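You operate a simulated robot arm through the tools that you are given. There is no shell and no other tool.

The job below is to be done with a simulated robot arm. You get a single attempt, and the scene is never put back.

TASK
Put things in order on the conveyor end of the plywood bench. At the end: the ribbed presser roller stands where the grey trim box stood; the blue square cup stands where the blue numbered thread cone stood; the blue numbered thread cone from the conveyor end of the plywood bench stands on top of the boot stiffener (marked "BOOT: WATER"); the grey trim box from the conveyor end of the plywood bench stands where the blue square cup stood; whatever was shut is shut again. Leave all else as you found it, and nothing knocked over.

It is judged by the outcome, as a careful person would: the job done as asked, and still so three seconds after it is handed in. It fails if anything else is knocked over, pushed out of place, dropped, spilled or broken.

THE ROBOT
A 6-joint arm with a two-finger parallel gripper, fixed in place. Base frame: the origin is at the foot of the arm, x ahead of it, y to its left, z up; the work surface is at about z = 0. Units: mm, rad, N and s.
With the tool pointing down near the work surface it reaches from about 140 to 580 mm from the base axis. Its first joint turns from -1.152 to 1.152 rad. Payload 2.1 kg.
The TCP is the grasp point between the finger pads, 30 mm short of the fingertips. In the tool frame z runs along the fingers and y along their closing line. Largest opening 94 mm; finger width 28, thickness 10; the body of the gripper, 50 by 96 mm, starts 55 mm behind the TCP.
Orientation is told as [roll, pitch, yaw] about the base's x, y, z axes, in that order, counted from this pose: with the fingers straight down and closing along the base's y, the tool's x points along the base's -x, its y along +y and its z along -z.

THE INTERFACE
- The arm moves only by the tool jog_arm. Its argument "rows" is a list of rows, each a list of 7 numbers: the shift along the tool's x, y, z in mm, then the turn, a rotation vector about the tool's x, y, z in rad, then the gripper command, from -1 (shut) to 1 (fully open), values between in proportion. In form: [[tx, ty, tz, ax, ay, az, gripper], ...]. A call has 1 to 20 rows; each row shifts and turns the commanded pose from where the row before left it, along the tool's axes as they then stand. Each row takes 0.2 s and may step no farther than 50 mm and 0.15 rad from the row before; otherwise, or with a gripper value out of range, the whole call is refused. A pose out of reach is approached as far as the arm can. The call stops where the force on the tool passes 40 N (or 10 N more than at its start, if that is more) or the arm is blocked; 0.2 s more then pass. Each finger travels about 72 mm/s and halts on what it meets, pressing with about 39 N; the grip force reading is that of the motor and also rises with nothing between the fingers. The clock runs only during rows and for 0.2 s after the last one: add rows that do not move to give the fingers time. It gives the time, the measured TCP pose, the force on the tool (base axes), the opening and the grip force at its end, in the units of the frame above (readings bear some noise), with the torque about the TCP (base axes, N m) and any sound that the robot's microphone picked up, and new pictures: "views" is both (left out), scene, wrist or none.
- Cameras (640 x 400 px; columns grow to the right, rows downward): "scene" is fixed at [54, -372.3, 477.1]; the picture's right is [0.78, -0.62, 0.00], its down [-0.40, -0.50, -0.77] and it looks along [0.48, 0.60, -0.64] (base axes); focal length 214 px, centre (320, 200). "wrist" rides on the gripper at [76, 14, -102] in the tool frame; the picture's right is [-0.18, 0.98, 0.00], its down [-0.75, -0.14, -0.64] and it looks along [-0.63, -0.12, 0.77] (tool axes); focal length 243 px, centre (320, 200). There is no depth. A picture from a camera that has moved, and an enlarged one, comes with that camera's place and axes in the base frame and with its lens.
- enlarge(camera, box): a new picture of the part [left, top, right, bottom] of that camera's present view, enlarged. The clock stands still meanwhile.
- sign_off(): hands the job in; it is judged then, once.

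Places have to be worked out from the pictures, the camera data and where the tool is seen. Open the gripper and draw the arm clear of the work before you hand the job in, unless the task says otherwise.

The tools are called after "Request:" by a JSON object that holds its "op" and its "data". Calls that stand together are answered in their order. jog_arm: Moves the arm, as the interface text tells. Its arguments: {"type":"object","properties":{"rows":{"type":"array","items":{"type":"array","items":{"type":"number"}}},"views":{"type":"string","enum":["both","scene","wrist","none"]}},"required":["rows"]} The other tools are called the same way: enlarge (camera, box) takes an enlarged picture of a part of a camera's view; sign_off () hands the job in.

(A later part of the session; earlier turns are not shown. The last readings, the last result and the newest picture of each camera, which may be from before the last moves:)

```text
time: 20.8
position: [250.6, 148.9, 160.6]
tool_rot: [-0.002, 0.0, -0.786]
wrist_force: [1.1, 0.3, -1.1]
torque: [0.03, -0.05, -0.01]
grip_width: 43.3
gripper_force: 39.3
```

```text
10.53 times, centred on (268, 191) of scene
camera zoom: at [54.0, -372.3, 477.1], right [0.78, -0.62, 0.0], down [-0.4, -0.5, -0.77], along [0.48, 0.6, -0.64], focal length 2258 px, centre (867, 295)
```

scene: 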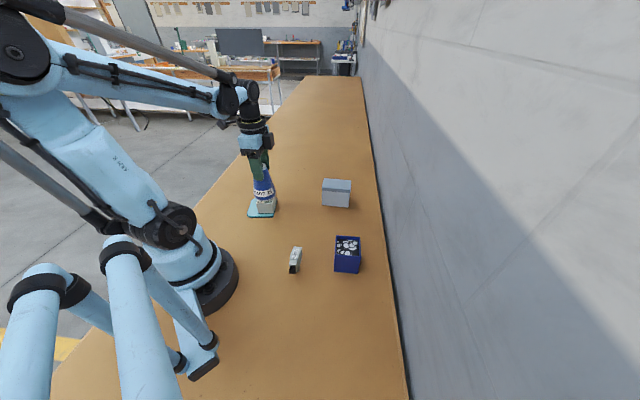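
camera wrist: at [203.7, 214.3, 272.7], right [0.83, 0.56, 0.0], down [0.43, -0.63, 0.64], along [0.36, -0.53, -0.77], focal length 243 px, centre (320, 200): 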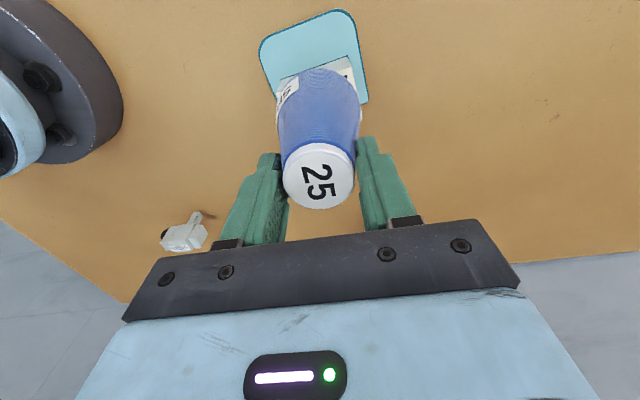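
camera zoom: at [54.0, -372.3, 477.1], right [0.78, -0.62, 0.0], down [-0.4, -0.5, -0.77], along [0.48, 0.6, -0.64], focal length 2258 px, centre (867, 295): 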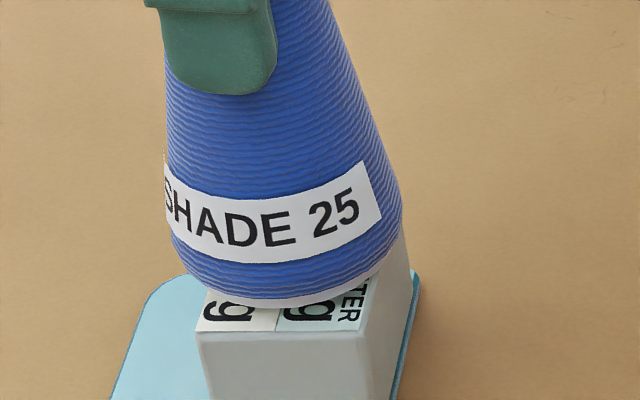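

No contact yet; about 9 mm remains by the picture. I'll continue down in small steps.

Request:
{"op": "jog_arm", "data": {"rows": [[0, 0, 1.5, 0, 0, 0, -1], [0, 0, 1.5, 0, 0, 0, -1], [0, 0, 1, 0, 0, 0, -1], [0, 0, 0, 0, 0, 0, -1]], "views": "none"}}

Request:
{"op": "jog_arm", "data": {"rows": [[0, 0, 1, 0, 0, 0, -1], [0, 0, 1, 0, 0, 0, -1], [0, 0, 0, 0, 0, 0, -1]], "views": "scene"}}

Request:
{"op": "enlarge", "data": {"camera": "scene", "box": [248, 172, 288, 210]}}

```text
time: 21.8
position: [251.0, 149.4, 156.5]
tool_rot: [0.0, -0.001, -0.785]
wrist_force: [-0.9, -0.9, -1.0]
torque: [-0.03, -0.02, -0.01]
grip_width: 43.7
gripper_force: 39.5
```

```text
time: 22.6
position: [250.1, 148.8, 155.4]
tool_rot: [0.001, 0.0, -0.785]
wrist_force: [-0.3, -0.7, 9.3]
torque: [0.03, -0.16, -0.08]
grip_width: 43.7
gripper_force: 39.1
```

scene: 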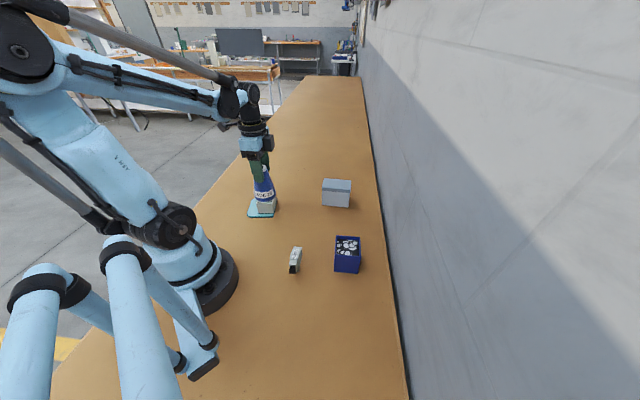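

```text
10.53 times, centred on (268, 191) of scene
camera zoom: at [53.9, -372.3, 477.1], right [0.78, -0.62, 0.0], down [-0.4, -0.5, -0.77], along [0.48, 0.6, -0.64], focal length 2258 px, centre (867, 295)
```

zoom: 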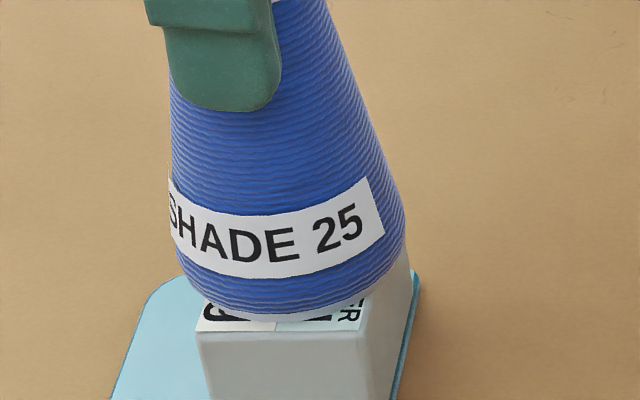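

Contact: +9.3 N upward at TCP z about 155, with the base resting on the block's top. I'll ease off 0.5 mm, open the fingers gently, then check before rising.

Request:
{"op": "jog_arm", "data": {"rows": [[0, 0, -0.5, 0, 0, 0, -1], [0, 0, 0, 0, 0, 0, -0.05], [0, 0, 0, 0, 0, 0, 0.05], [0, 0, 0, 0, 0, 0, 0.2], [0, 0, 0, 0, 0, 0, 0.6], [0, 0, 0, 0, 0, 0, 1], [0, 0, 0, 0, 0, 0, 1]], "views": "both"}}

Request:
{"op": "enlarge", "data": {"camera": "scene", "box": [240, 155, 290, 225]}}

```text
time: 24.2
position: [250.6, 148.1, 154.4]
tool_rot: [0.0, 0.001, -0.784]
wrist_force: [-0.5, -0.3, 0.2]
torque: [-0.01, 0.03, -0.02]
grip_width: 94.1
gripper_force: 0.1
camera wrist: at [206.5, 212.0, 257.3], right [0.83, 0.56, 0.0], down [0.43, -0.63, 0.64], along [0.36, -0.53, -0.77], focal length 243 px, centre (320, 200)
```

scene: 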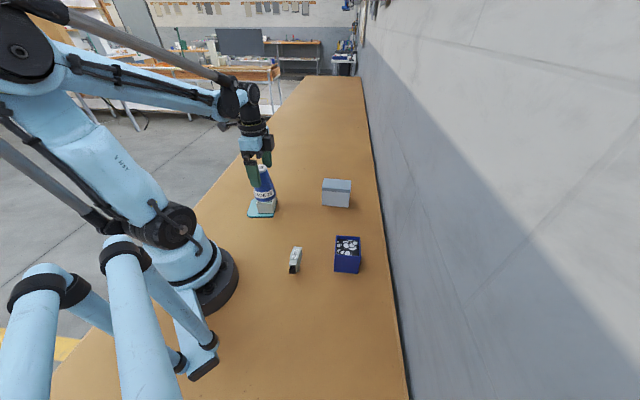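
wrist: 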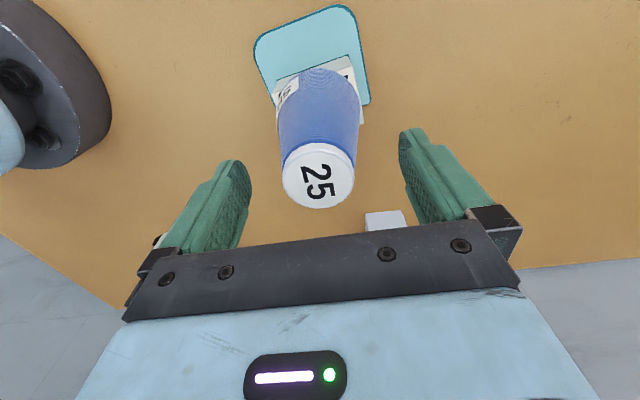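

```text
5.71 times, centred on (265, 190) of scene
camera zoom: at [54.0, -372.3, 477.1], right [0.78, -0.62, 0.0], down [-0.4, -0.5, -0.77], along [0.48, 0.6, -0.64], focal length 1226 px, centre (634, 257)
```

zoom: 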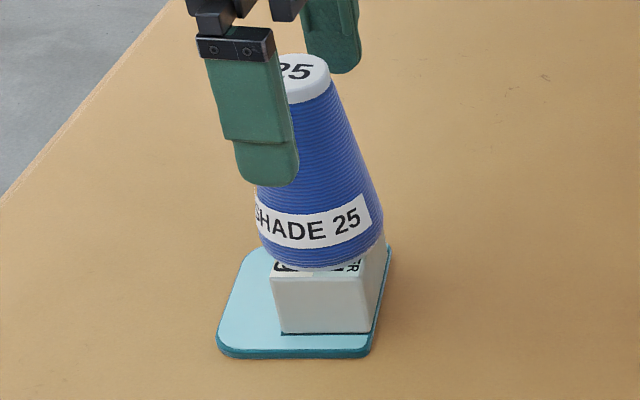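

The cone stands on the boot block. I'll rise straight up clear of its cap, then travel over to above the blue cup.

Request:
{"op": "jog_arm", "data": {"rows": [[0, 0, -10, 0, 0, 0, 1], [0, 0, -30, 0, 0, 0, 1], [0, 0, -40, 0, 0, 0, 1], [0, 0, 0, 0, 0, 0, 1], [-16.1, -11.3, 0, 0, 0, 0, 1], [-32.3, -22.7, 0, 0, 0, 0, 1], [-32.3, -22.7, 0, 0, 0, 0, 1], [-32.3, -22.7, 0, 0, 0, 0, 1], [-32.3, -22.7, 0, 0, 0, 0, 1], [-32.3, -22.7, 0, 0, 0, 0, 1], [-32.3, -22.7, 10, 0, 0, 0, 1], [-32.3, -22.7, 15, 0, 0, 0, 1], [-16.1, -11.3, 10, 0, 0, 0, 1], [0, 0, 0, 0, 0, 0, 1]], "views": "both"}}

Request:
{"op": "enlarge", "data": {"camera": "scene", "box": [240, 155, 290, 225]}}

Request:
{"op": "enlarge", "data": {"camera": "wrist", "box": [250, 40, 400, 170]}}

```text
time: 27.2
position: [306.9, -163.8, 200.1]
tool_rot: [0.001, -0.002, -0.786]
wrist_force: [0.1, 0.2, 0.9]
torque: [-0.01, 0.0, 0.02]
grip_width: 94.0
gripper_force: 0.2
camera wrist: at [262.4, -99.8, 302.7], right [0.82, 0.57, 0.0], down [0.43, -0.63, 0.64], along [0.36, -0.53, -0.77], focal length 243 px, centre (320, 200)
```

scene: 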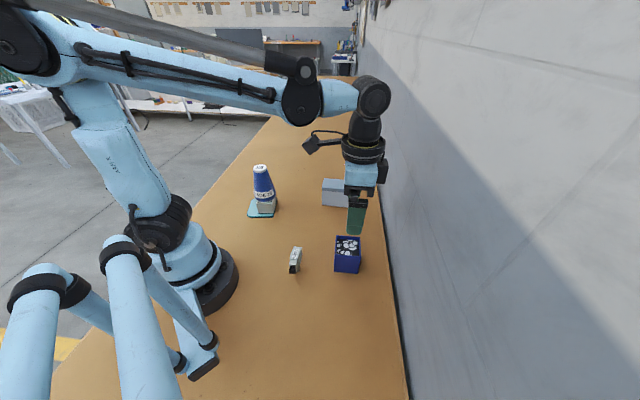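
wrist: 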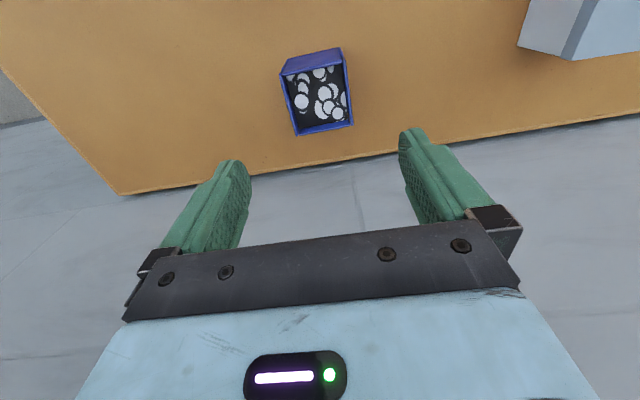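

```text
5.71 times, centred on (265, 190) of scene
camera zoom: at [54.0, -372.3, 477.1], right [0.78, -0.62, 0.0], down [-0.4, -0.5, -0.77], along [0.48, 0.6, -0.64], focal length 1226 px, centre (634, 257)
```

zoom: 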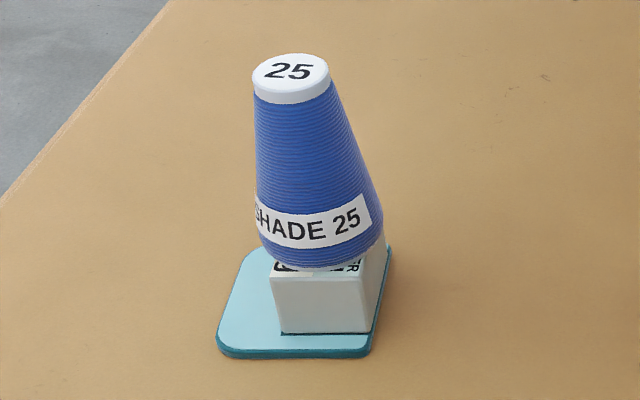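

```text
3.08 times, centred on (325, 105) of wrist
camera zoom: at [262.4, -99.8, 302.7], right [0.82, 0.57, 0.0], down [0.43, -0.63, 0.64], along [0.36, -0.53, -0.77], focal length 746 px, centre (305, 492)
```

zoom: 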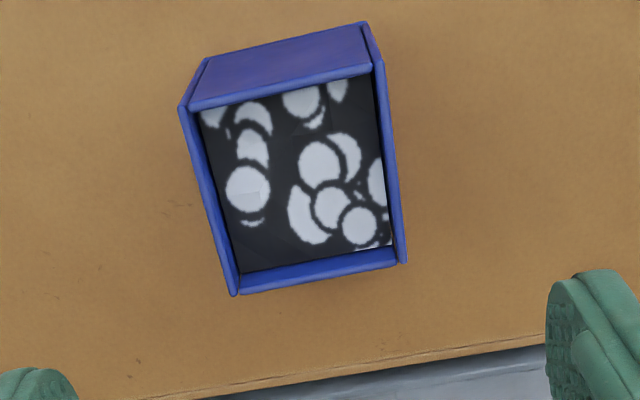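

The cone sits upright on the block. From this view the cup's top corners give a centre of about (304, -163), 57 mm square and aligned with the gripper. I'll correct by about 3 mm and descend with the fingers straddling it.

Request:
{"op": "jog_arm", "data": {"rows": [[2.8, -1.2, 35, 0, 0, 0, 1], [0, 0, 35, 0, 0, 0, 1], [0, 0, 30, 0, 0, 0, 1], [0, 0, 15, 0, 0, 0, 1], [0, 0, 0, 0, 0, 0, 1]], "views": "both"}}

```text
time: 28.4
position: [301.2, -162.0, 84.5]
tool_rot: [0.001, 0.002, -0.785]
wrist_force: [-0.1, 0.3, 0.3]
torque: [0.04, 0.02, 0.02]
grip_width: 93.9
gripper_force: 0.1
camera wrist: at [257.2, -99.5, 187.7], right [0.83, 0.56, 0.0], down [0.43, -0.63, 0.64], along [0.36, -0.53, -0.77], focal length 243 px, centre (320, 200)
```

scene: 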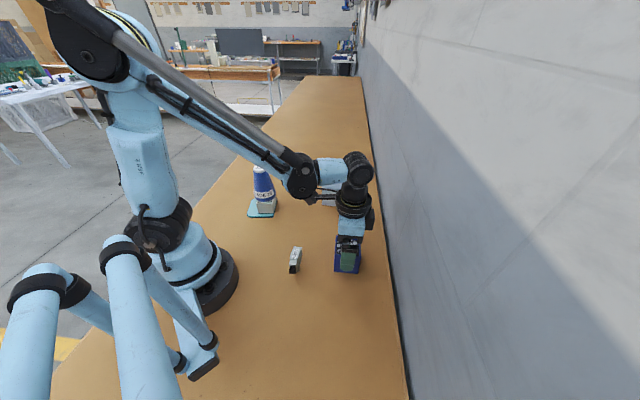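
wrist: 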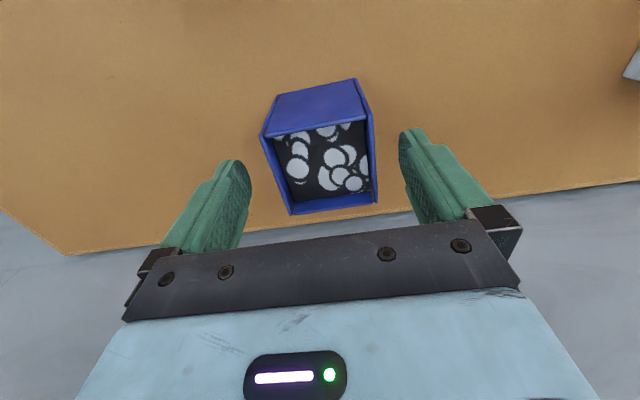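

The cup's centre is at about (1, 2.7) mm in the tool frame. I'll correct for that, go down to TCP z about 40, then close gently.

Request:
{"op": "jog_arm", "data": {"rows": [[1, 2.6, 15, 0, 0, 0, 1], [0, 0, 20, 0, 0, 0, 1], [0, 0, 9, 0, 0, 0, 1], [0, 0, 0, 0, 0, 0, 1]], "views": "both"}}

```text
time: 29.4
position: [303.7, -158.6, 41.0]
tool_rot: [0.0, 0.0, -0.788]
wrist_force: [0.3, 1.0, 0.7]
torque: [-0.03, -0.01, -0.02]
grip_width: 93.8
gripper_force: 0.1
camera wrist: at [259.0, -95.4, 142.8], right [0.83, 0.56, 0.0], down [0.43, -0.63, 0.64], along [0.36, -0.53, -0.77], focal length 243 px, centre (320, 200)
```

scene: 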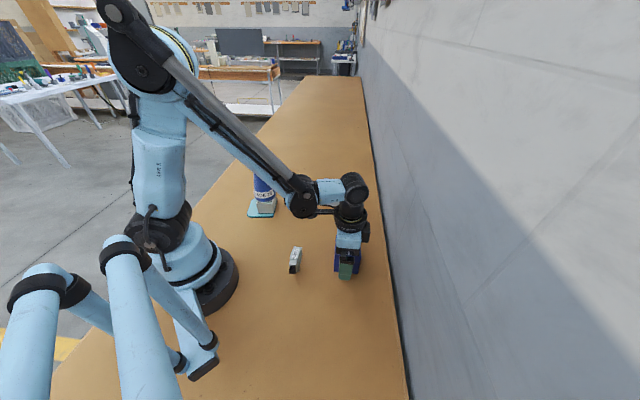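
wrist: 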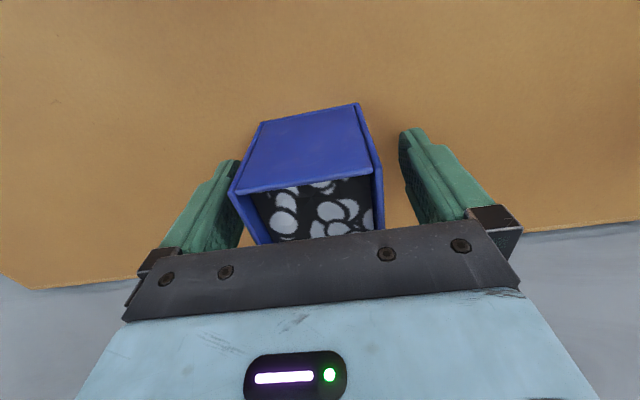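

The cup is within about 1.5 mm of centre. I'll nudge and close gradually.

Request:
{"op": "jog_arm", "data": {"rows": [[-1, -1.2, 0, 0, 0, 0, 1], [0, 0, 0, 0, 0, 0, 0.6], [0, 0, 0, 0, 0, 0, 0.4], [0, 0, 0, 0, 0, 0, 0.25], [0, 0, 0, 0, 0, 0, 0.1], [0, 0, 0, 0, 0, 0, -0.3], [0, 0, 0, 0, 0, 0, -1], [0, 0, 0, 0, 0, 0, -1]], "views": "wrist"}}

```text
time: 31.2
position: [303.0, -160.8, 39.3]
tool_rot: [0.0, 0.0, -0.786]
wrist_force: [-0.1, -0.9, 0.2]
torque: [0.01, -0.01, -0.01]
grip_width: 63.5
gripper_force: 39.3
camera wrist: at [259.0, -97.1, 142.7], right [0.83, 0.56, 0.0], down [0.43, -0.63, 0.64], along [0.36, -0.53, -0.77], focal length 243 px, centre (320, 200)
```

wrist: 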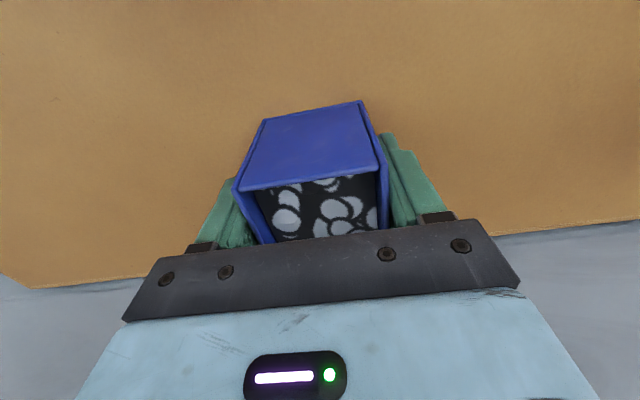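

Grip is 63.5 mm at 39 N. I'll lift slowly and check for slip and tilt.

Request:
{"op": "jog_arm", "data": {"rows": [[0, 0, -2, 0, 0, 0, -1], [0, 0, -3, 0, 0, 0, -1], [0, 0, -5, 0, 0, 0, -1], [0, 0, -5, 0, 0, 0, -1], [0, 0, 0, 0, 0, 0, -1]], "views": "both"}}

Request:
{"op": "enlarge", "data": {"camera": "scene", "box": [310, 225, 380, 285]}}

```text
time: 32.4
position: [303.9, -160.8, 54.8]
tool_rot: [-0.001, 0.0, -0.784]
wrist_force: [0.3, -0.6, -0.6]
torque: [0.0, 0.02, 0.03]
grip_width: 63.5
gripper_force: 38.1
camera wrist: at [259.8, -97.1, 157.5], right [0.83, 0.56, 0.0], down [0.43, -0.63, 0.64], along [0.36, -0.53, -0.77], focal length 243 px, centre (320, 200)
```

scene: 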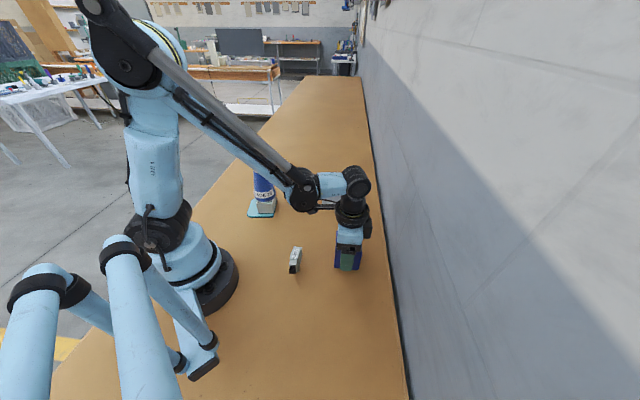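
wrist: 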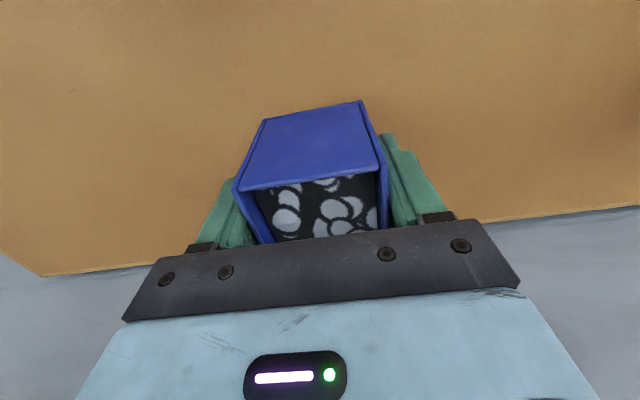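

```text
6.67 times, centred on (345, 255) of scene
camera zoom: at [54.0, -372.3, 477.1], right [0.78, -0.62, 0.0], down [-0.4, -0.5, -0.77], along [0.48, 0.6, -0.64], focal length 1430 px, centre (153, -167)
```

zoom: 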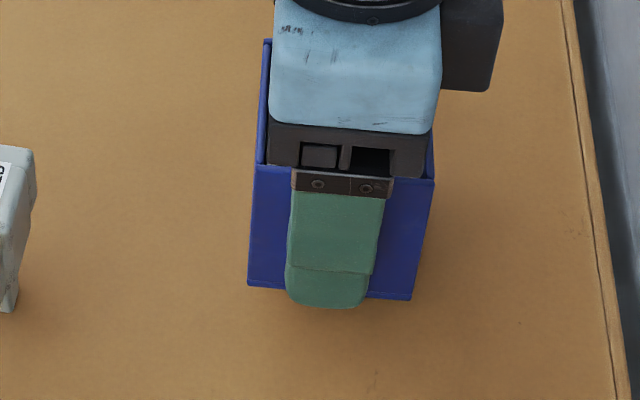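

The cup lifts with the gripper, unchanged in the hand. I'll raise it a bit more and carry it gently to the cone's old spot.

Request:
{"op": "jog_arm", "data": {"rows": [[0, 0, -5, 0, 0, 0, -1], [0, 0, -8, 0, 0, 0, -1], [0, 0, -8, 0, 0, 0, -1], [0, 0, -4, 0, 0, 0, -1], [1.6, -6.1, 0, 0, 0, 0, -1], [3.2, -12.3, 0, 0, 0, 0, -1], [5.28, -20.5, 0, 0, 0, 0, -1], [5.28, -20.5, 0, 0, 0, 0, -1], [5.28, -20.5, 0, 0, 0, 0, -1], [5.28, -20.5, 0, 0, 0, 0, -1], [5.28, -20.5, 0, 0, 0, 0, -1], [3.2, -12.3, 0, 0, 0, 0, -1], [1.6, -6.1, 0, 0, 0, 0, -1], [0, 0, 0, 0, 0, 0, -1], [0, 0, 0, 0, 0, 0, -1]], "views": "both"}}

Request:
{"op": "enlarge", "data": {"camera": "scene", "box": [290, 250, 370, 340]}}

```text
time: 35.6
position: [178.7, -232.5, 82.0]
tool_rot: [0.0, 0.001, -0.785]
wrist_force: [0.8, -1.3, -2.3]
torque: [0.02, -0.03, -0.02]
grip_width: 63.8
gripper_force: 39.0
camera wrist: at [134.6, -169.4, 183.6], right [0.83, 0.56, 0.0], down [0.43, -0.63, 0.64], along [0.36, -0.53, -0.77], focal length 243 px, centre (320, 200)
```

scene: 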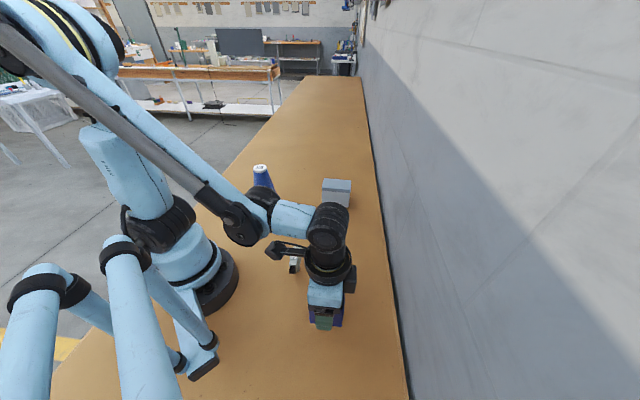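
wrist: 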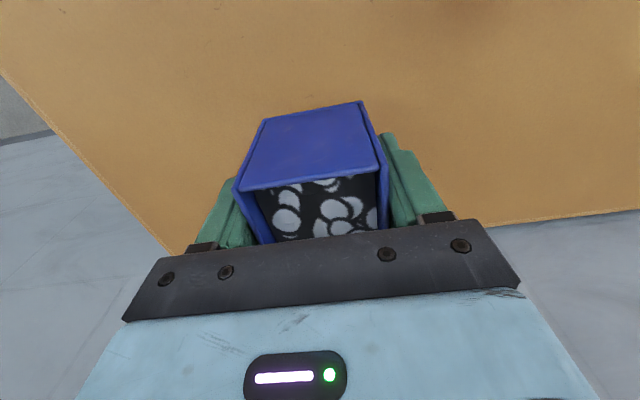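

```text
4.44 times, centred on (330, 295) of scene
camera zoom: at [54.0, -372.3, 477.1], right [0.78, -0.62, 0.0], down [-0.4, -0.5, -0.77], along [0.48, 0.6, -0.64], focal length 953 px, centre (276, -222)
```

zoom: 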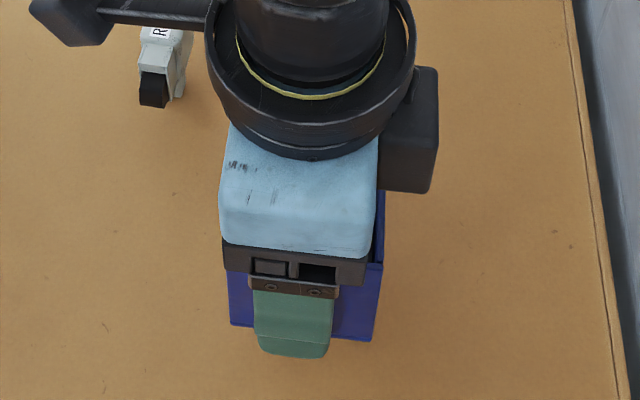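

The cup is over the cone's old spot at TCP (178.7, -232.5), with its base about 41 mm up. Lowering smoothly, then in small steps to contact.

Request:
{"op": "jog_arm", "data": {"rows": [[-0.4, 0, 4, 0, 0, 0, -1], [-0.4, 0, 8, 0, 0, 0, -1], [0, 0, 10, 0, 0, 0, -1], [0, 0, 8, 0, 0, 0, -1], [0, 0, 5, 0, 0, 0, -1], [0, 0, 3, 0, 0, 0, -1], [0, 0, 0, 0, 0, 0, -1]], "views": "none"}}

Request:
{"op": "jog_arm", "data": {"rows": [[0, 0, 1, 0, 0, 0, -1], [0, 0, 1, 0, 0, 0, -1], [0, 0, 0, 0, 0, 0, -1]], "views": "scene"}}

```text
time: 37.2
position: [179.9, -235.0, 42.1]
tool_rot: [0.0, 0.0, -0.785]
wrist_force: [-0.3, -0.3, -1.2]
torque: [-0.01, 0.05, -0.01]
grip_width: 63.5
gripper_force: 38.9
```

```text
time: 38.0
position: [179.9, -234.9, 41.2]
tool_rot: [0.001, 0.0, -0.785]
wrist_force: [-0.1, 0.8, -0.4]
torque: [-0.03, 0.03, 0.0]
grip_width: 63.8
gripper_force: 39.5
```

scene: 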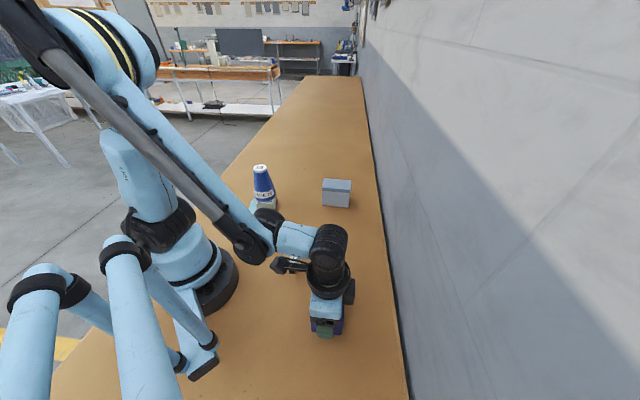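

No contact yet. Continuing down in 1 mm steps.

Request:
{"op": "jog_arm", "data": {"rows": [[0, 0, 1, 0, 0, 0, -1], [0, 0, 0.5, 0, 0, 0, -1], [0, 0, 0, 0, 0, 0, -1]], "views": "none"}}

Request:
{"op": "jog_arm", "data": {"rows": [[0, 0, 0.5, 0, 0, 0, -1], [0, 0, 0.5, 0, 0, 0, -1], [0, 0, 0, 0, 0, 0, -1]], "views": "none"}}

```text
time: 38.8
position: [179.4, -236.2, 39.6]
tool_rot: [0.001, 0.0, -0.786]
wrist_force: [-4.5, 10.8, 28.5]
torque: [-0.05, 0.05, 0.03]
grip_width: 63.5
gripper_force: 39.3
```

```text
time: 39.6
position: [181.0, -235.1, 38.2]
tool_rot: [0.0, 0.0, -0.784]
wrist_force: [-5.0, -0.2, 28.7]
torque: [-0.07, -0.01, -0.03]
grip_width: 63.4
gripper_force: 38.8
```

The cup is firmly on the bench (28 N). I'll ease up about 1 mm and open the fingers gradually.

Request:
{"op": "jog_arm", "data": {"rows": [[0, 0, -0.8, 0, 0, 0, -1], [0, 0, 0, 0, 0, 0, 0.3], [0, 0, 0, 0, 0, 0, 0.42], [0, 0, 0, 0, 0, 0, 0.6], [0, 0, 0, 0, 0, 0, 1], [0, 0, 0, 0, 0, 0, 1]], "views": "wrist"}}

```text
time: 41.0
position: [181.8, -235.6, 39.3]
tool_rot: [0.001, -0.001, -0.784]
wrist_force: [-0.5, 0.2, 0.3]
torque: [-0.02, -0.03, 0.01]
grip_width: 94.0
gripper_force: 0.1
camera wrist: at [137.0, -171.6, 142.1], right [0.83, 0.56, 0.0], down [0.43, -0.63, 0.64], along [0.36, -0.53, -0.77], focal length 243 px, centre (320, 200)
```

wrist: 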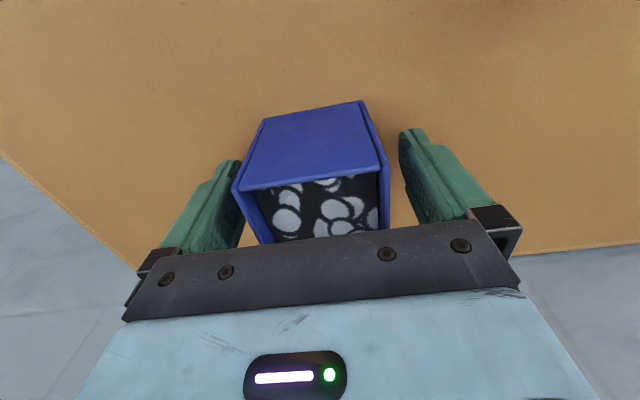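

The cup is released and standing. I'll rise straight up and travel to above the grey box.

Request:
{"op": "jog_arm", "data": {"rows": [[0, 0, -10, 0, 0, 0, 1], [0, 0, -30, 0, 0, 0, 1], [0, 0, -40, 0, 0, 0, 1], [0, 0, -40, 0, 0, 0, 1], [0, 0, -40, 0, 0, 0, 1], [0.4, 18.7, 0, 0, 0, 0, 1], [0.83, 37.4, 0, 0, 0, 0, 1], [0.83, 37.4, 0, 0, 0, 0, 1], [0.83, 37.4, 0, 0, 0, 0, 1], [0.83, 37.4, 0, 0, 0, 0, 1], [0.83, 37.4, 0, 0, 0, 0, 1], [0.83, 37.4, 0, 0, 0, 0, 1], [0.83, 37.4, 0, 0, 0, 0, 1], [0.83, 37.4, 0, 0, 0, 0, 1], [0.83, 37.4, 0, 0, 0, 0, 1], [0.4, 18.7, 0, 0, 0, 0, 1], [0, 0, 0, 0, 0, 0, 1]], "views": "both"}}

Request:
{"op": "enlarge", "data": {"camera": "wrist", "box": [230, 30, 410, 180]}}

Request:
{"op": "enlarge", "data": {"camera": "scene", "box": [280, 240, 380, 345]}}

```text
time: 44.6
position: [439.6, 33.3, 197.9]
tool_rot: [-0.001, 0.0, -0.783]
wrist_force: [1.3, -0.9, -0.6]
torque: [0.02, 0.0, 0.0]
grip_width: 93.8
gripper_force: 0.1
camera wrist: at [395.8, 96.7, 300.0], right [0.83, 0.56, 0.0], down [0.43, -0.63, 0.64], along [0.36, -0.53, -0.77], focal length 243 px, centre (320, 200)
```

scene: 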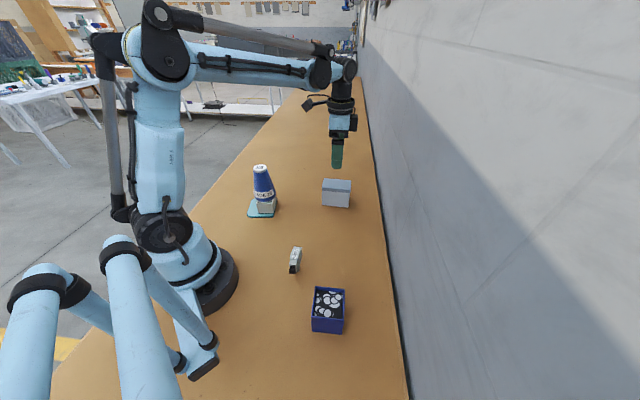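
wrist: 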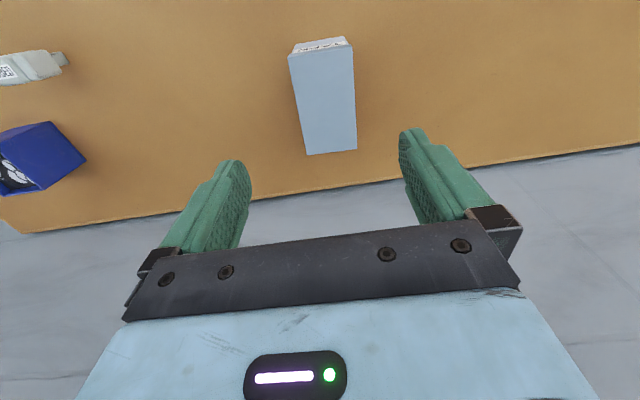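

```text
2.67 times, centred on (320, 105) of wrist
camera zoom: at [395.8, 96.7, 300.0], right [0.83, 0.56, 0.0], down [0.43, -0.63, 0.64], along [0.36, -0.53, -0.77], focal length 647 px, centre (320, 453)
```

zoom: 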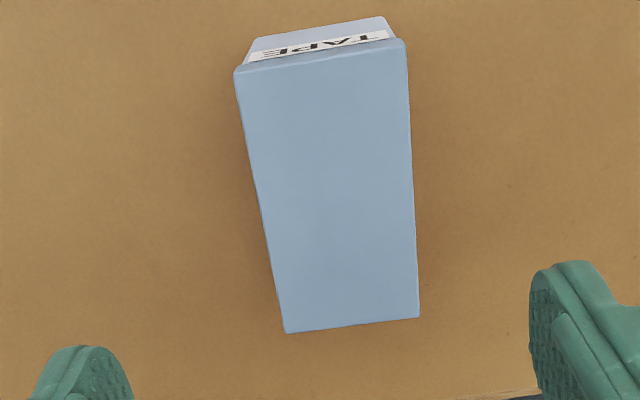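

```text
3.81 times, centred on (330, 292) of scene
camera zoom: at [54.0, -372.3, 477.1], right [0.78, -0.62, 0.0], down [-0.4, -0.5, -0.77], along [0.48, 0.6, -0.64], focal length 817 px, centre (282, -152)
```

zoom: 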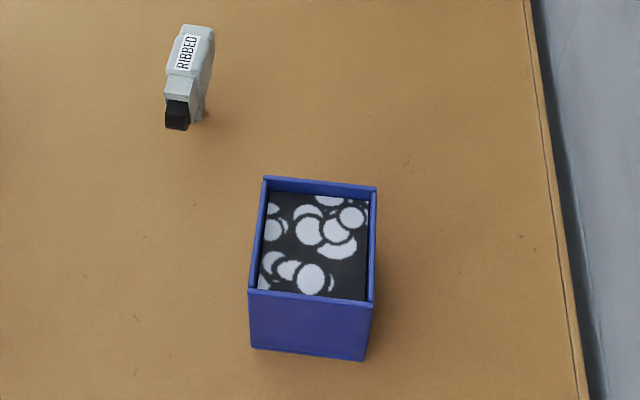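

The cup stands well on the cone's old spot. The grey box measures about 52 mm across, with its centre near (446, 36), but its lid overhangs the body slightly. I'll look closely at the finger pads and the lid edge before choosing the grip height.

Request:
{"op": "enlarge", "data": {"camera": "wrist", "box": [140, 140, 280, 300]}}

Request:
{"op": "enlarge", "data": {"camera": "scene", "box": [320, 125, 360, 212]}}

Request:
{"op": "enlarge", "data": {"camera": "scene", "box": [318, 176, 340, 200]}}

Request:
{"op": "enlarge", "data": {"camera": "wrist", "box": [280, 30, 360, 70]}}

```text
2.50 times, centred on (210, 220) of wrist
camera zoom: at [395.8, 96.7, 300.0], right [0.83, 0.56, 0.0], down [0.43, -0.63, 0.64], along [0.36, -0.53, -0.77], focal length 606 px, centre (595, 150)
```

zoom: 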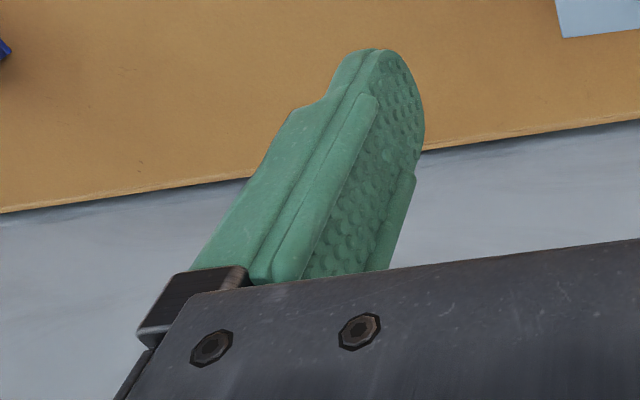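

```text
4.60 times, centred on (340, 168) of scene
camera zoom: at [54.0, -372.3, 477.1], right [0.78, -0.62, 0.0], down [-0.4, -0.5, -0.77], along [0.48, 0.6, -0.64], focal length 986 px, centre (228, 345)
```

zoom: 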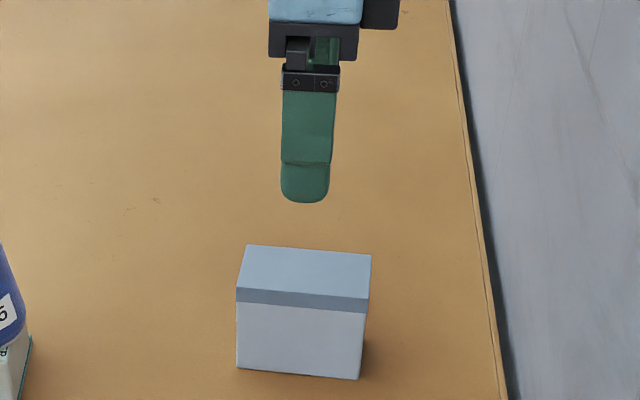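

```text
16.00 times, centred on (329, 188) of scene
camera zoom: at [54.0, -372.3, 477.1], right [0.78, -0.62, 0.0], down [-0.4, -0.5, -0.77], along [0.48, 0.6, -0.64], focal length 3432 px, centre (176, 392)
```

zoom: 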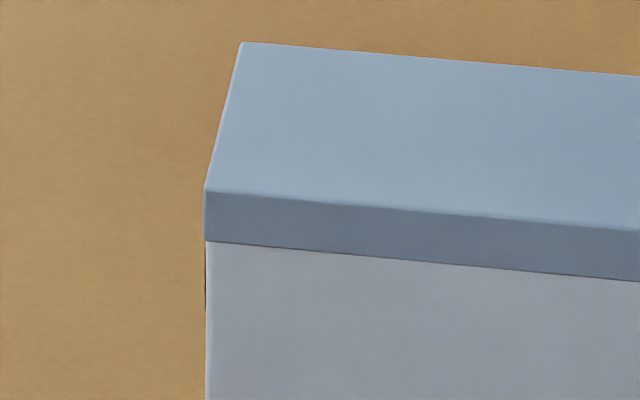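

```text
8.00 times, centred on (320, 50) of wrist
camera zoom: at [395.8, 96.7, 300.0], right [0.83, 0.56, 0.0], down [0.43, -0.63, 0.64], along [0.36, -0.53, -0.77], focal length 1941 px, centre (320, 1400)
```

zoom: 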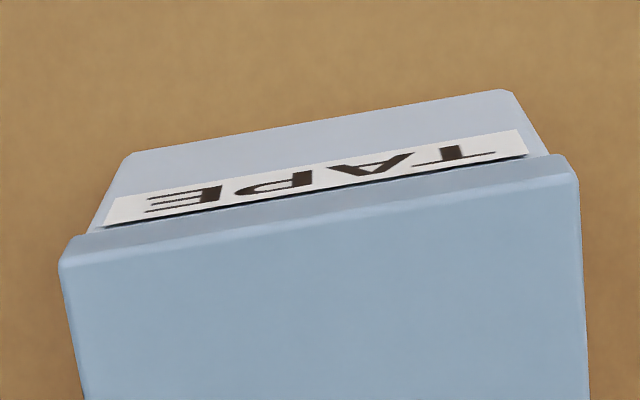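

The lid overhangs the body by under 1 mm and its lower edge is at about z 60. I'll grip as low as possible, around TCP z 32, so the pads bear on the body, and then test with a tiny lift to see whether the body comes too. First I'll align and descend partway.

Request:
{"op": "jog_arm", "data": {"rows": [[-2.2, 5.5, 20, 0, 0, 0.02, 1], [0, 0, 30, 0, 0, 0, 1], [0, 0, 30, 0, 0, 0, 1], [0, 0, 15, 0, 0, 0, 1], [0, 0, 0, 0, 0, 0, 1]], "views": "both"}}

Request:
{"op": "enlarge", "data": {"camera": "wrist", "box": [240, 60, 400, 230]}}

```text
time: 45.8
position: [446.6, 37.7, 104.6]
tool_rot: [-0.001, 0.001, -0.805]
wrist_force: [-0.4, -0.3, -0.3]
torque: [-0.01, -0.01, 0.03]
grip_width: 93.8
gripper_force: 0.1
camera wrist: at [402.4, 102.0, 206.3], right [0.84, 0.55, 0.0], down [0.42, -0.64, 0.64], along [0.35, -0.54, -0.77], focal length 243 px, centre (320, 200)
```

scene: 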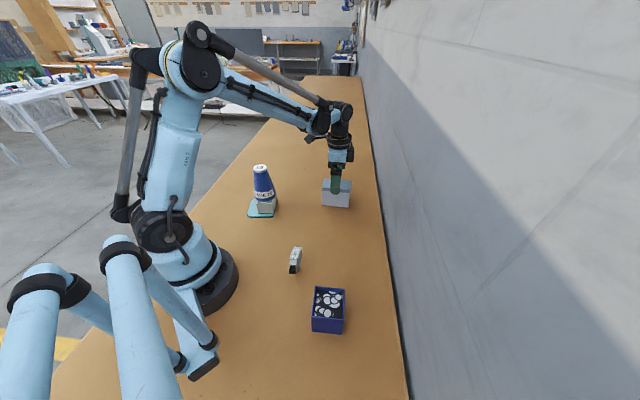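
wrist: 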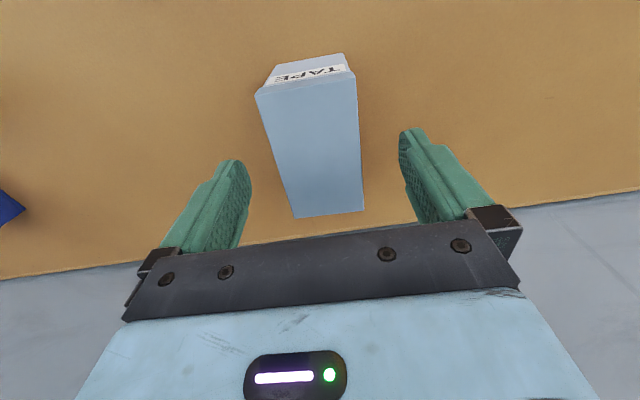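

```text
2.35 times, centred on (320, 145) of wrist
camera zoom: at [402.4, 102.0, 206.3], right [0.84, 0.55, 0.0], down [0.42, -0.64, 0.64], along [0.35, -0.54, -0.77], focal length 571 px, centre (320, 329)
```

zoom: 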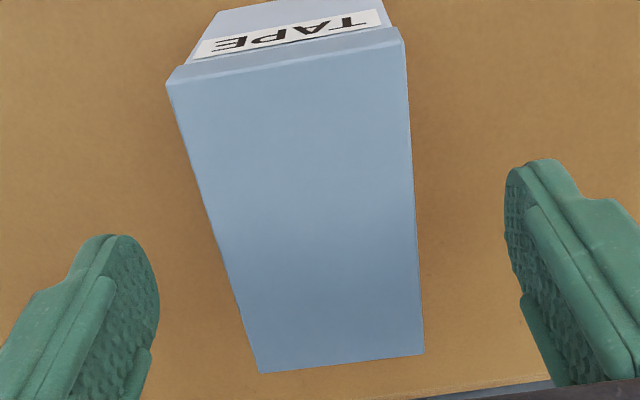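

The box's centre is at (-2.7, -1.3) mm in the tool frame with about 0.02 rad of yaw still to correct. I'll apply that and descend to TCP z about 32, fingers straddling the box.

Request:
{"op": "jog_arm", "data": {"rows": [[-2.5, -1.2, 15, 0, 0, 0.02, 1], [0, 0, 25, 0, 0, 0, 1], [0, 0, 20, 0, 0, 0, 1], [0, 0, 10, 0, 0, 0, 1], [0, 0, 2, 0, 0, 0, 1], [0, 0, 0, 0, 0, 0, 1]], "views": "both"}}

```text
time: 47.2
position: [445.6, 35.4, 31.6]
tool_rot: [0.0, 0.002, -0.824]
wrist_force: [-0.5, 0.0, -0.1]
torque: [0.01, 0.0, -0.01]
grip_width: 93.8
gripper_force: 0.1
camera wrist: at [404.3, 101.3, 134.6], right [0.85, 0.53, 0.0], down [0.41, -0.65, 0.64], along [0.34, -0.54, -0.77], focal length 243 px, centre (320, 200)
```

scene: 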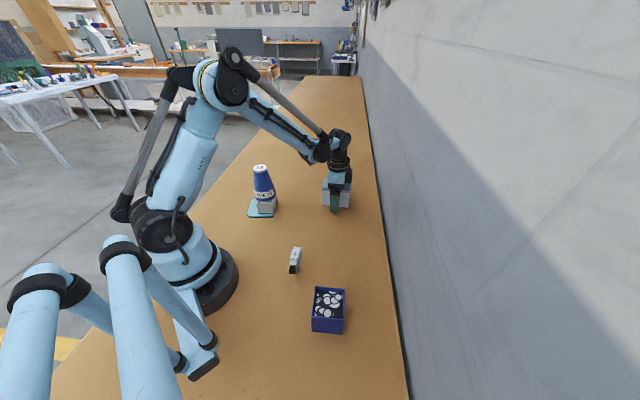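
wrist: 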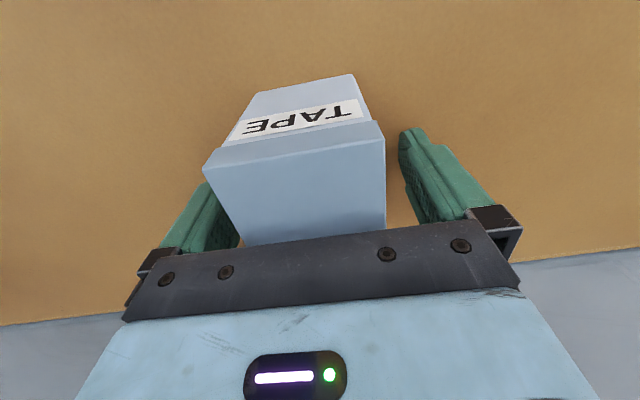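

The box is centred between the fingers. Closing gradually and reading the width.

Request:
{"op": "jog_arm", "data": {"rows": [[0, 0, 0, 0, 0, 0, 0.6], [0, 0, 0, 0, 0, 0, 0.35], [0, 0, 0, 0, 0, 0, 0.2], [0, 0, 0, 0, 0, 0, 0.1], [0, 0, 0, 0, 0, 0, -0.3], [0, 0, 0, 0, 0, 0, -1], [0, 0, 0, 0, 0, 0, -1]], "views": "both"}}

Request:
{"op": "enlarge", "data": {"camera": "scene", "box": [315, 165, 360, 215]}}

Request:
{"op": "enlarge", "data": {"camera": "wrist", "box": [180, 60, 420, 250]}}

```text
time: 48.8
position: [445.3, 35.0, 32.4]
tool_rot: [0.0, 0.001, -0.826]
wrist_force: [-0.3, 0.2, 1.9]
torque: [-0.06, 0.08, 0.0]
grip_width: 55.6
gripper_force: 38.9
camera wrist: at [404.2, 101.3, 134.7], right [0.85, 0.53, 0.0], down [0.41, -0.65, 0.64], along [0.34, -0.54, -0.77], focal length 243 px, centre (320, 200)
```

scene: 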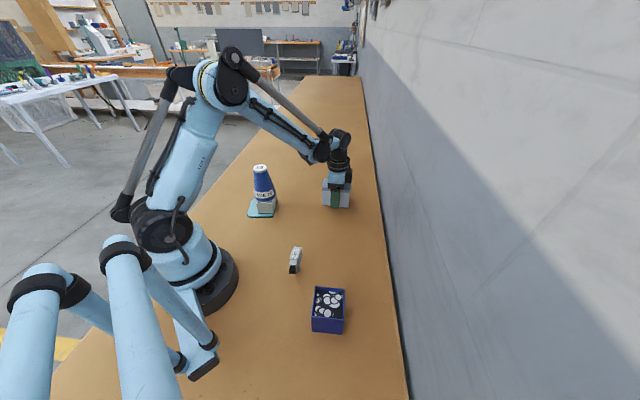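
wrist: 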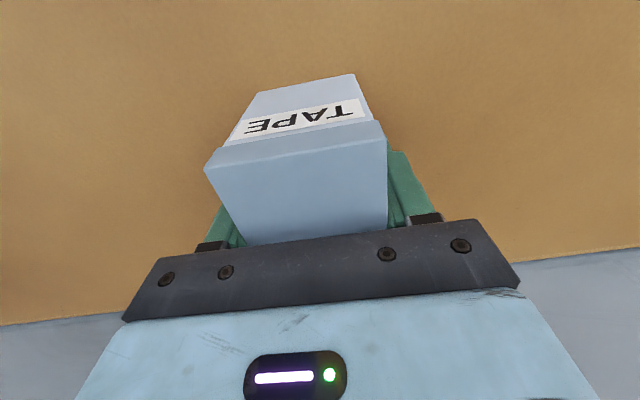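

```text
8.00 times, centred on (338, 190) of scene
camera zoom: at [54.0, -372.3, 477.1], right [0.78, -0.62, 0.0], down [-0.4, -0.5, -0.77], along [0.48, 0.6, -0.64], focal length 1716 px, centre (180, 280)
```

zoom: 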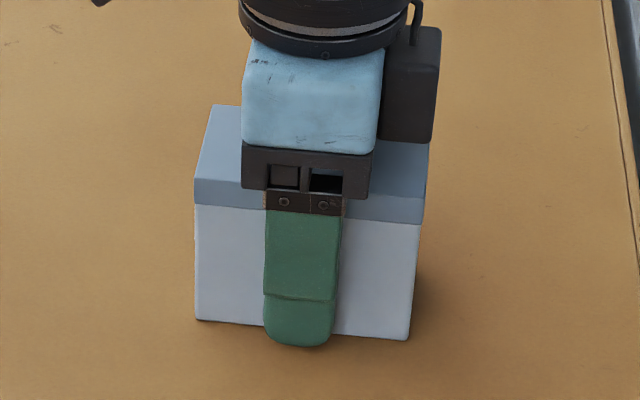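

```text
2.11 times, centred on (300, 155) of wrist
camera zoom: at [404.2, 101.3, 134.7], right [0.85, 0.53, 0.0], down [0.41, -0.65, 0.64], along [0.34, -0.54, -0.77], focal length 511 px, centre (362, 295)
```

zoom: 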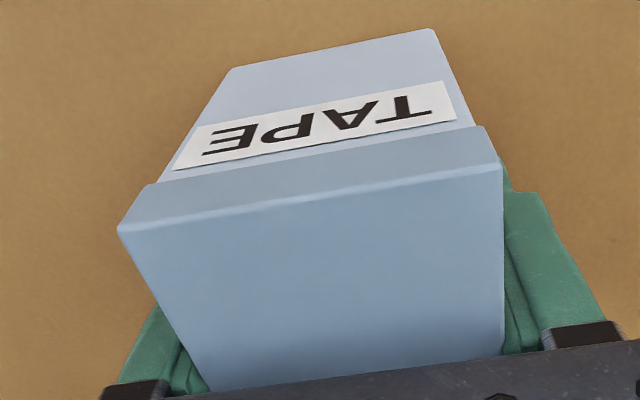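

The width reads 55.6 mm. Now a very small test lift of 3 mm to see whether body and lid rise together.

Request:
{"op": "jog_arm", "data": {"rows": [[0, 0, -1, 0, 0, 0, -1], [0, 0, -1, 0, 0, 0, -1], [0, 0, -1, 0, 0, 0, -1], [0, 0, 0, 0, 0, 0, -1]], "views": "both"}}

Request:
{"op": "enlarge", "data": {"camera": "wrist", "box": [180, 60, 420, 250]}}

Request:
{"op": "enlarge", "data": {"camera": "scene", "box": [315, 165, 360, 215]}}

```text
time: 49.8
position: [445.3, 36.5, 36.5]
tool_rot: [0.0, 0.001, -0.825]
wrist_force: [0.5, 0.1, -1.6]
torque: [-0.02, 0.01, -0.03]
grip_width: 56.0
gripper_force: 39.1
camera wrist: at [403.2, 101.0, 138.2], right [0.85, 0.53, 0.0], down [0.41, -0.65, 0.64], along [0.34, -0.54, -0.77], focal length 243 px, centre (320, 200)
```

scene: 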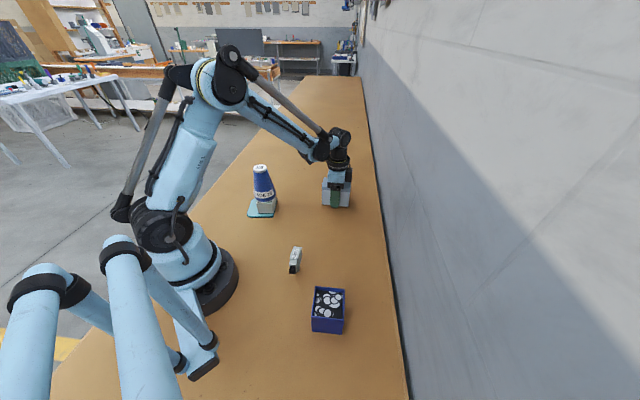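
wrist: 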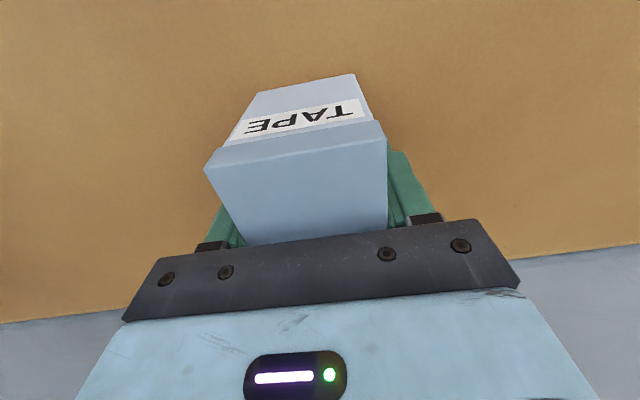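

```text
2.11 times, centred on (300, 155) of wrist
camera zoom: at [403.2, 101.0, 138.2], right [0.85, 0.53, 0.0], down [0.41, -0.65, 0.64], along [0.34, -0.54, -0.77], focal length 511 px, centre (362, 295)
```

zoom: 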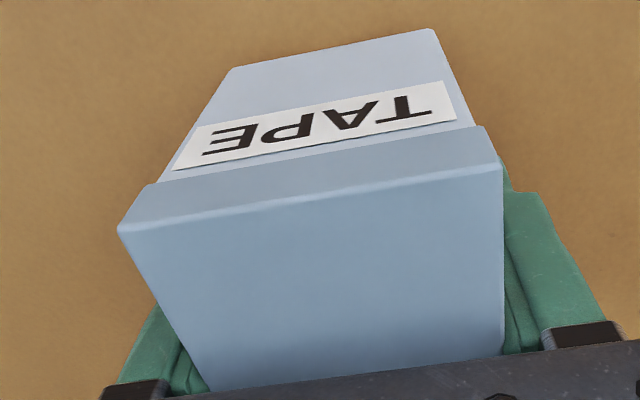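

```text
8.00 times, centred on (338, 190) of scene
camera zoom: at [54.0, -372.3, 477.1], right [0.78, -0.62, 0.0], down [-0.4, -0.5, -0.77], along [0.48, 0.6, -0.64], focal length 1716 px, centre (180, 280)
```

zoom: 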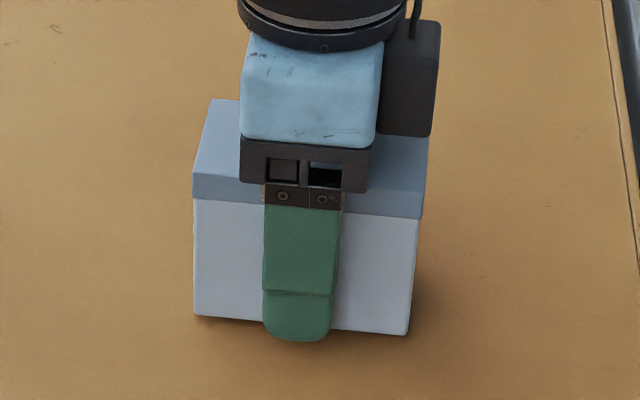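

Lid and body rose together: the wrist view is unchanged in the hand, and both edges moved equally in the scene view. I'll lift smoothly another 35 mm and check again before carrying.

Request:
{"op": "jog_arm", "data": {"rows": [[0, 0, -2, 0, 0, 0, -1], [0, 0, -4, 0, 0, 0, -1], [0, 0, -6, 0, 0, 0, -1], [0, 0, -8, 0, 0, 0, -1], [0, 0, -8, 0, 0, 0, -1], [0, 0, -5, 0, 0, 0, -1], [0, 0, -2, 0, 0, 0, -1], [0, 0, 0, 0, 0, 0, -1]], "views": "both"}}

Request:
{"op": "enlarge", "data": {"camera": "scene", "box": [310, 150, 365, 215]}}

Request:
{"op": "enlarge", "data": {"camera": "wrist", "box": [180, 60, 420, 250]}}

```text
time: 51.6
position: [444.3, 36.1, 71.4]
tool_rot: [0.0, 0.001, -0.826]
wrist_force: [-0.6, -0.1, -0.7]
torque: [-0.04, 0.01, 0.0]
grip_width: 55.4
gripper_force: 39.4
camera wrist: at [403.0, 101.0, 173.9], right [0.85, 0.53, 0.0], down [0.41, -0.65, 0.64], along [0.34, -0.54, -0.77], focal length 243 px, centre (320, 200)
```

scene: 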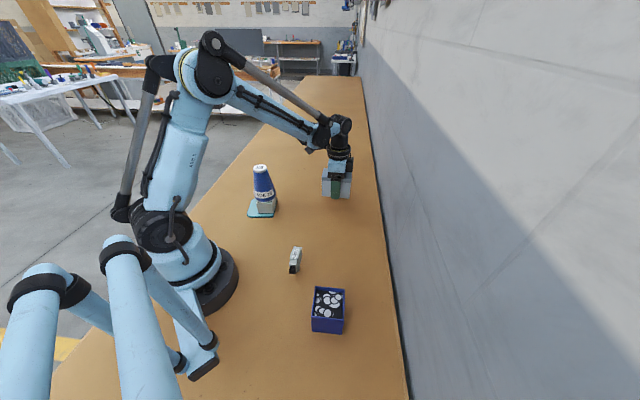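
wrist: 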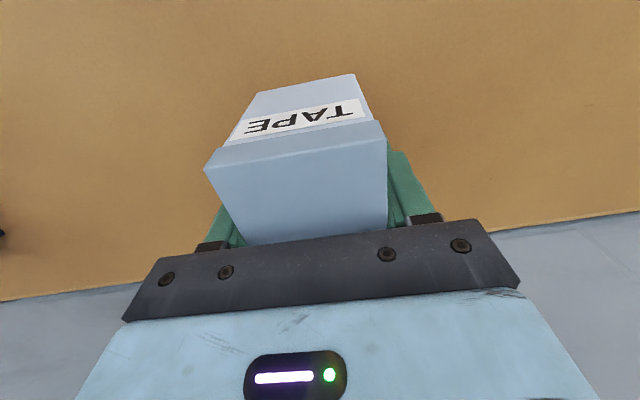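

```text
6.15 times, centred on (338, 182) of scene
camera zoom: at [54.0, -372.3, 477.1], right [0.78, -0.62, 0.0], down [-0.4, -0.5, -0.77], along [0.48, 0.6, -0.64], focal length 1320 px, centre (212, 308)
```

zoom: 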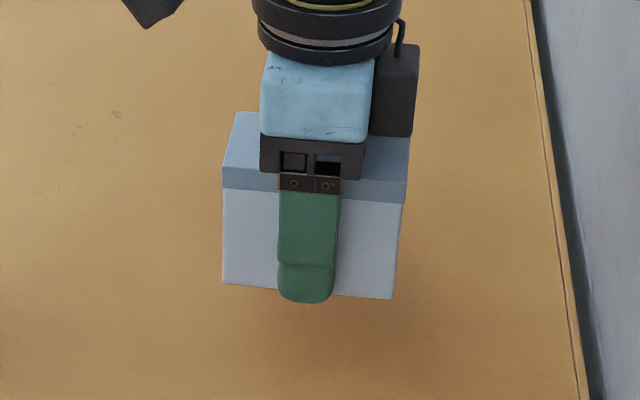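

```text
2.11 times, centred on (300, 155) of wrist
camera zoom: at [403.0, 101.0, 173.9], right [0.85, 0.53, 0.0], down [0.41, -0.65, 0.64], along [0.34, -0.54, -0.77], focal length 511 px, centre (362, 295)
```

zoom: 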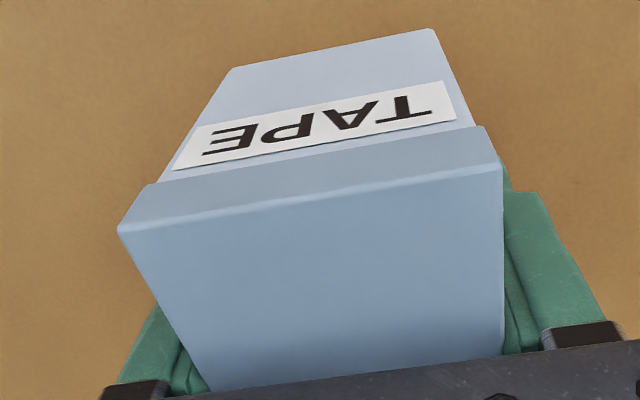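

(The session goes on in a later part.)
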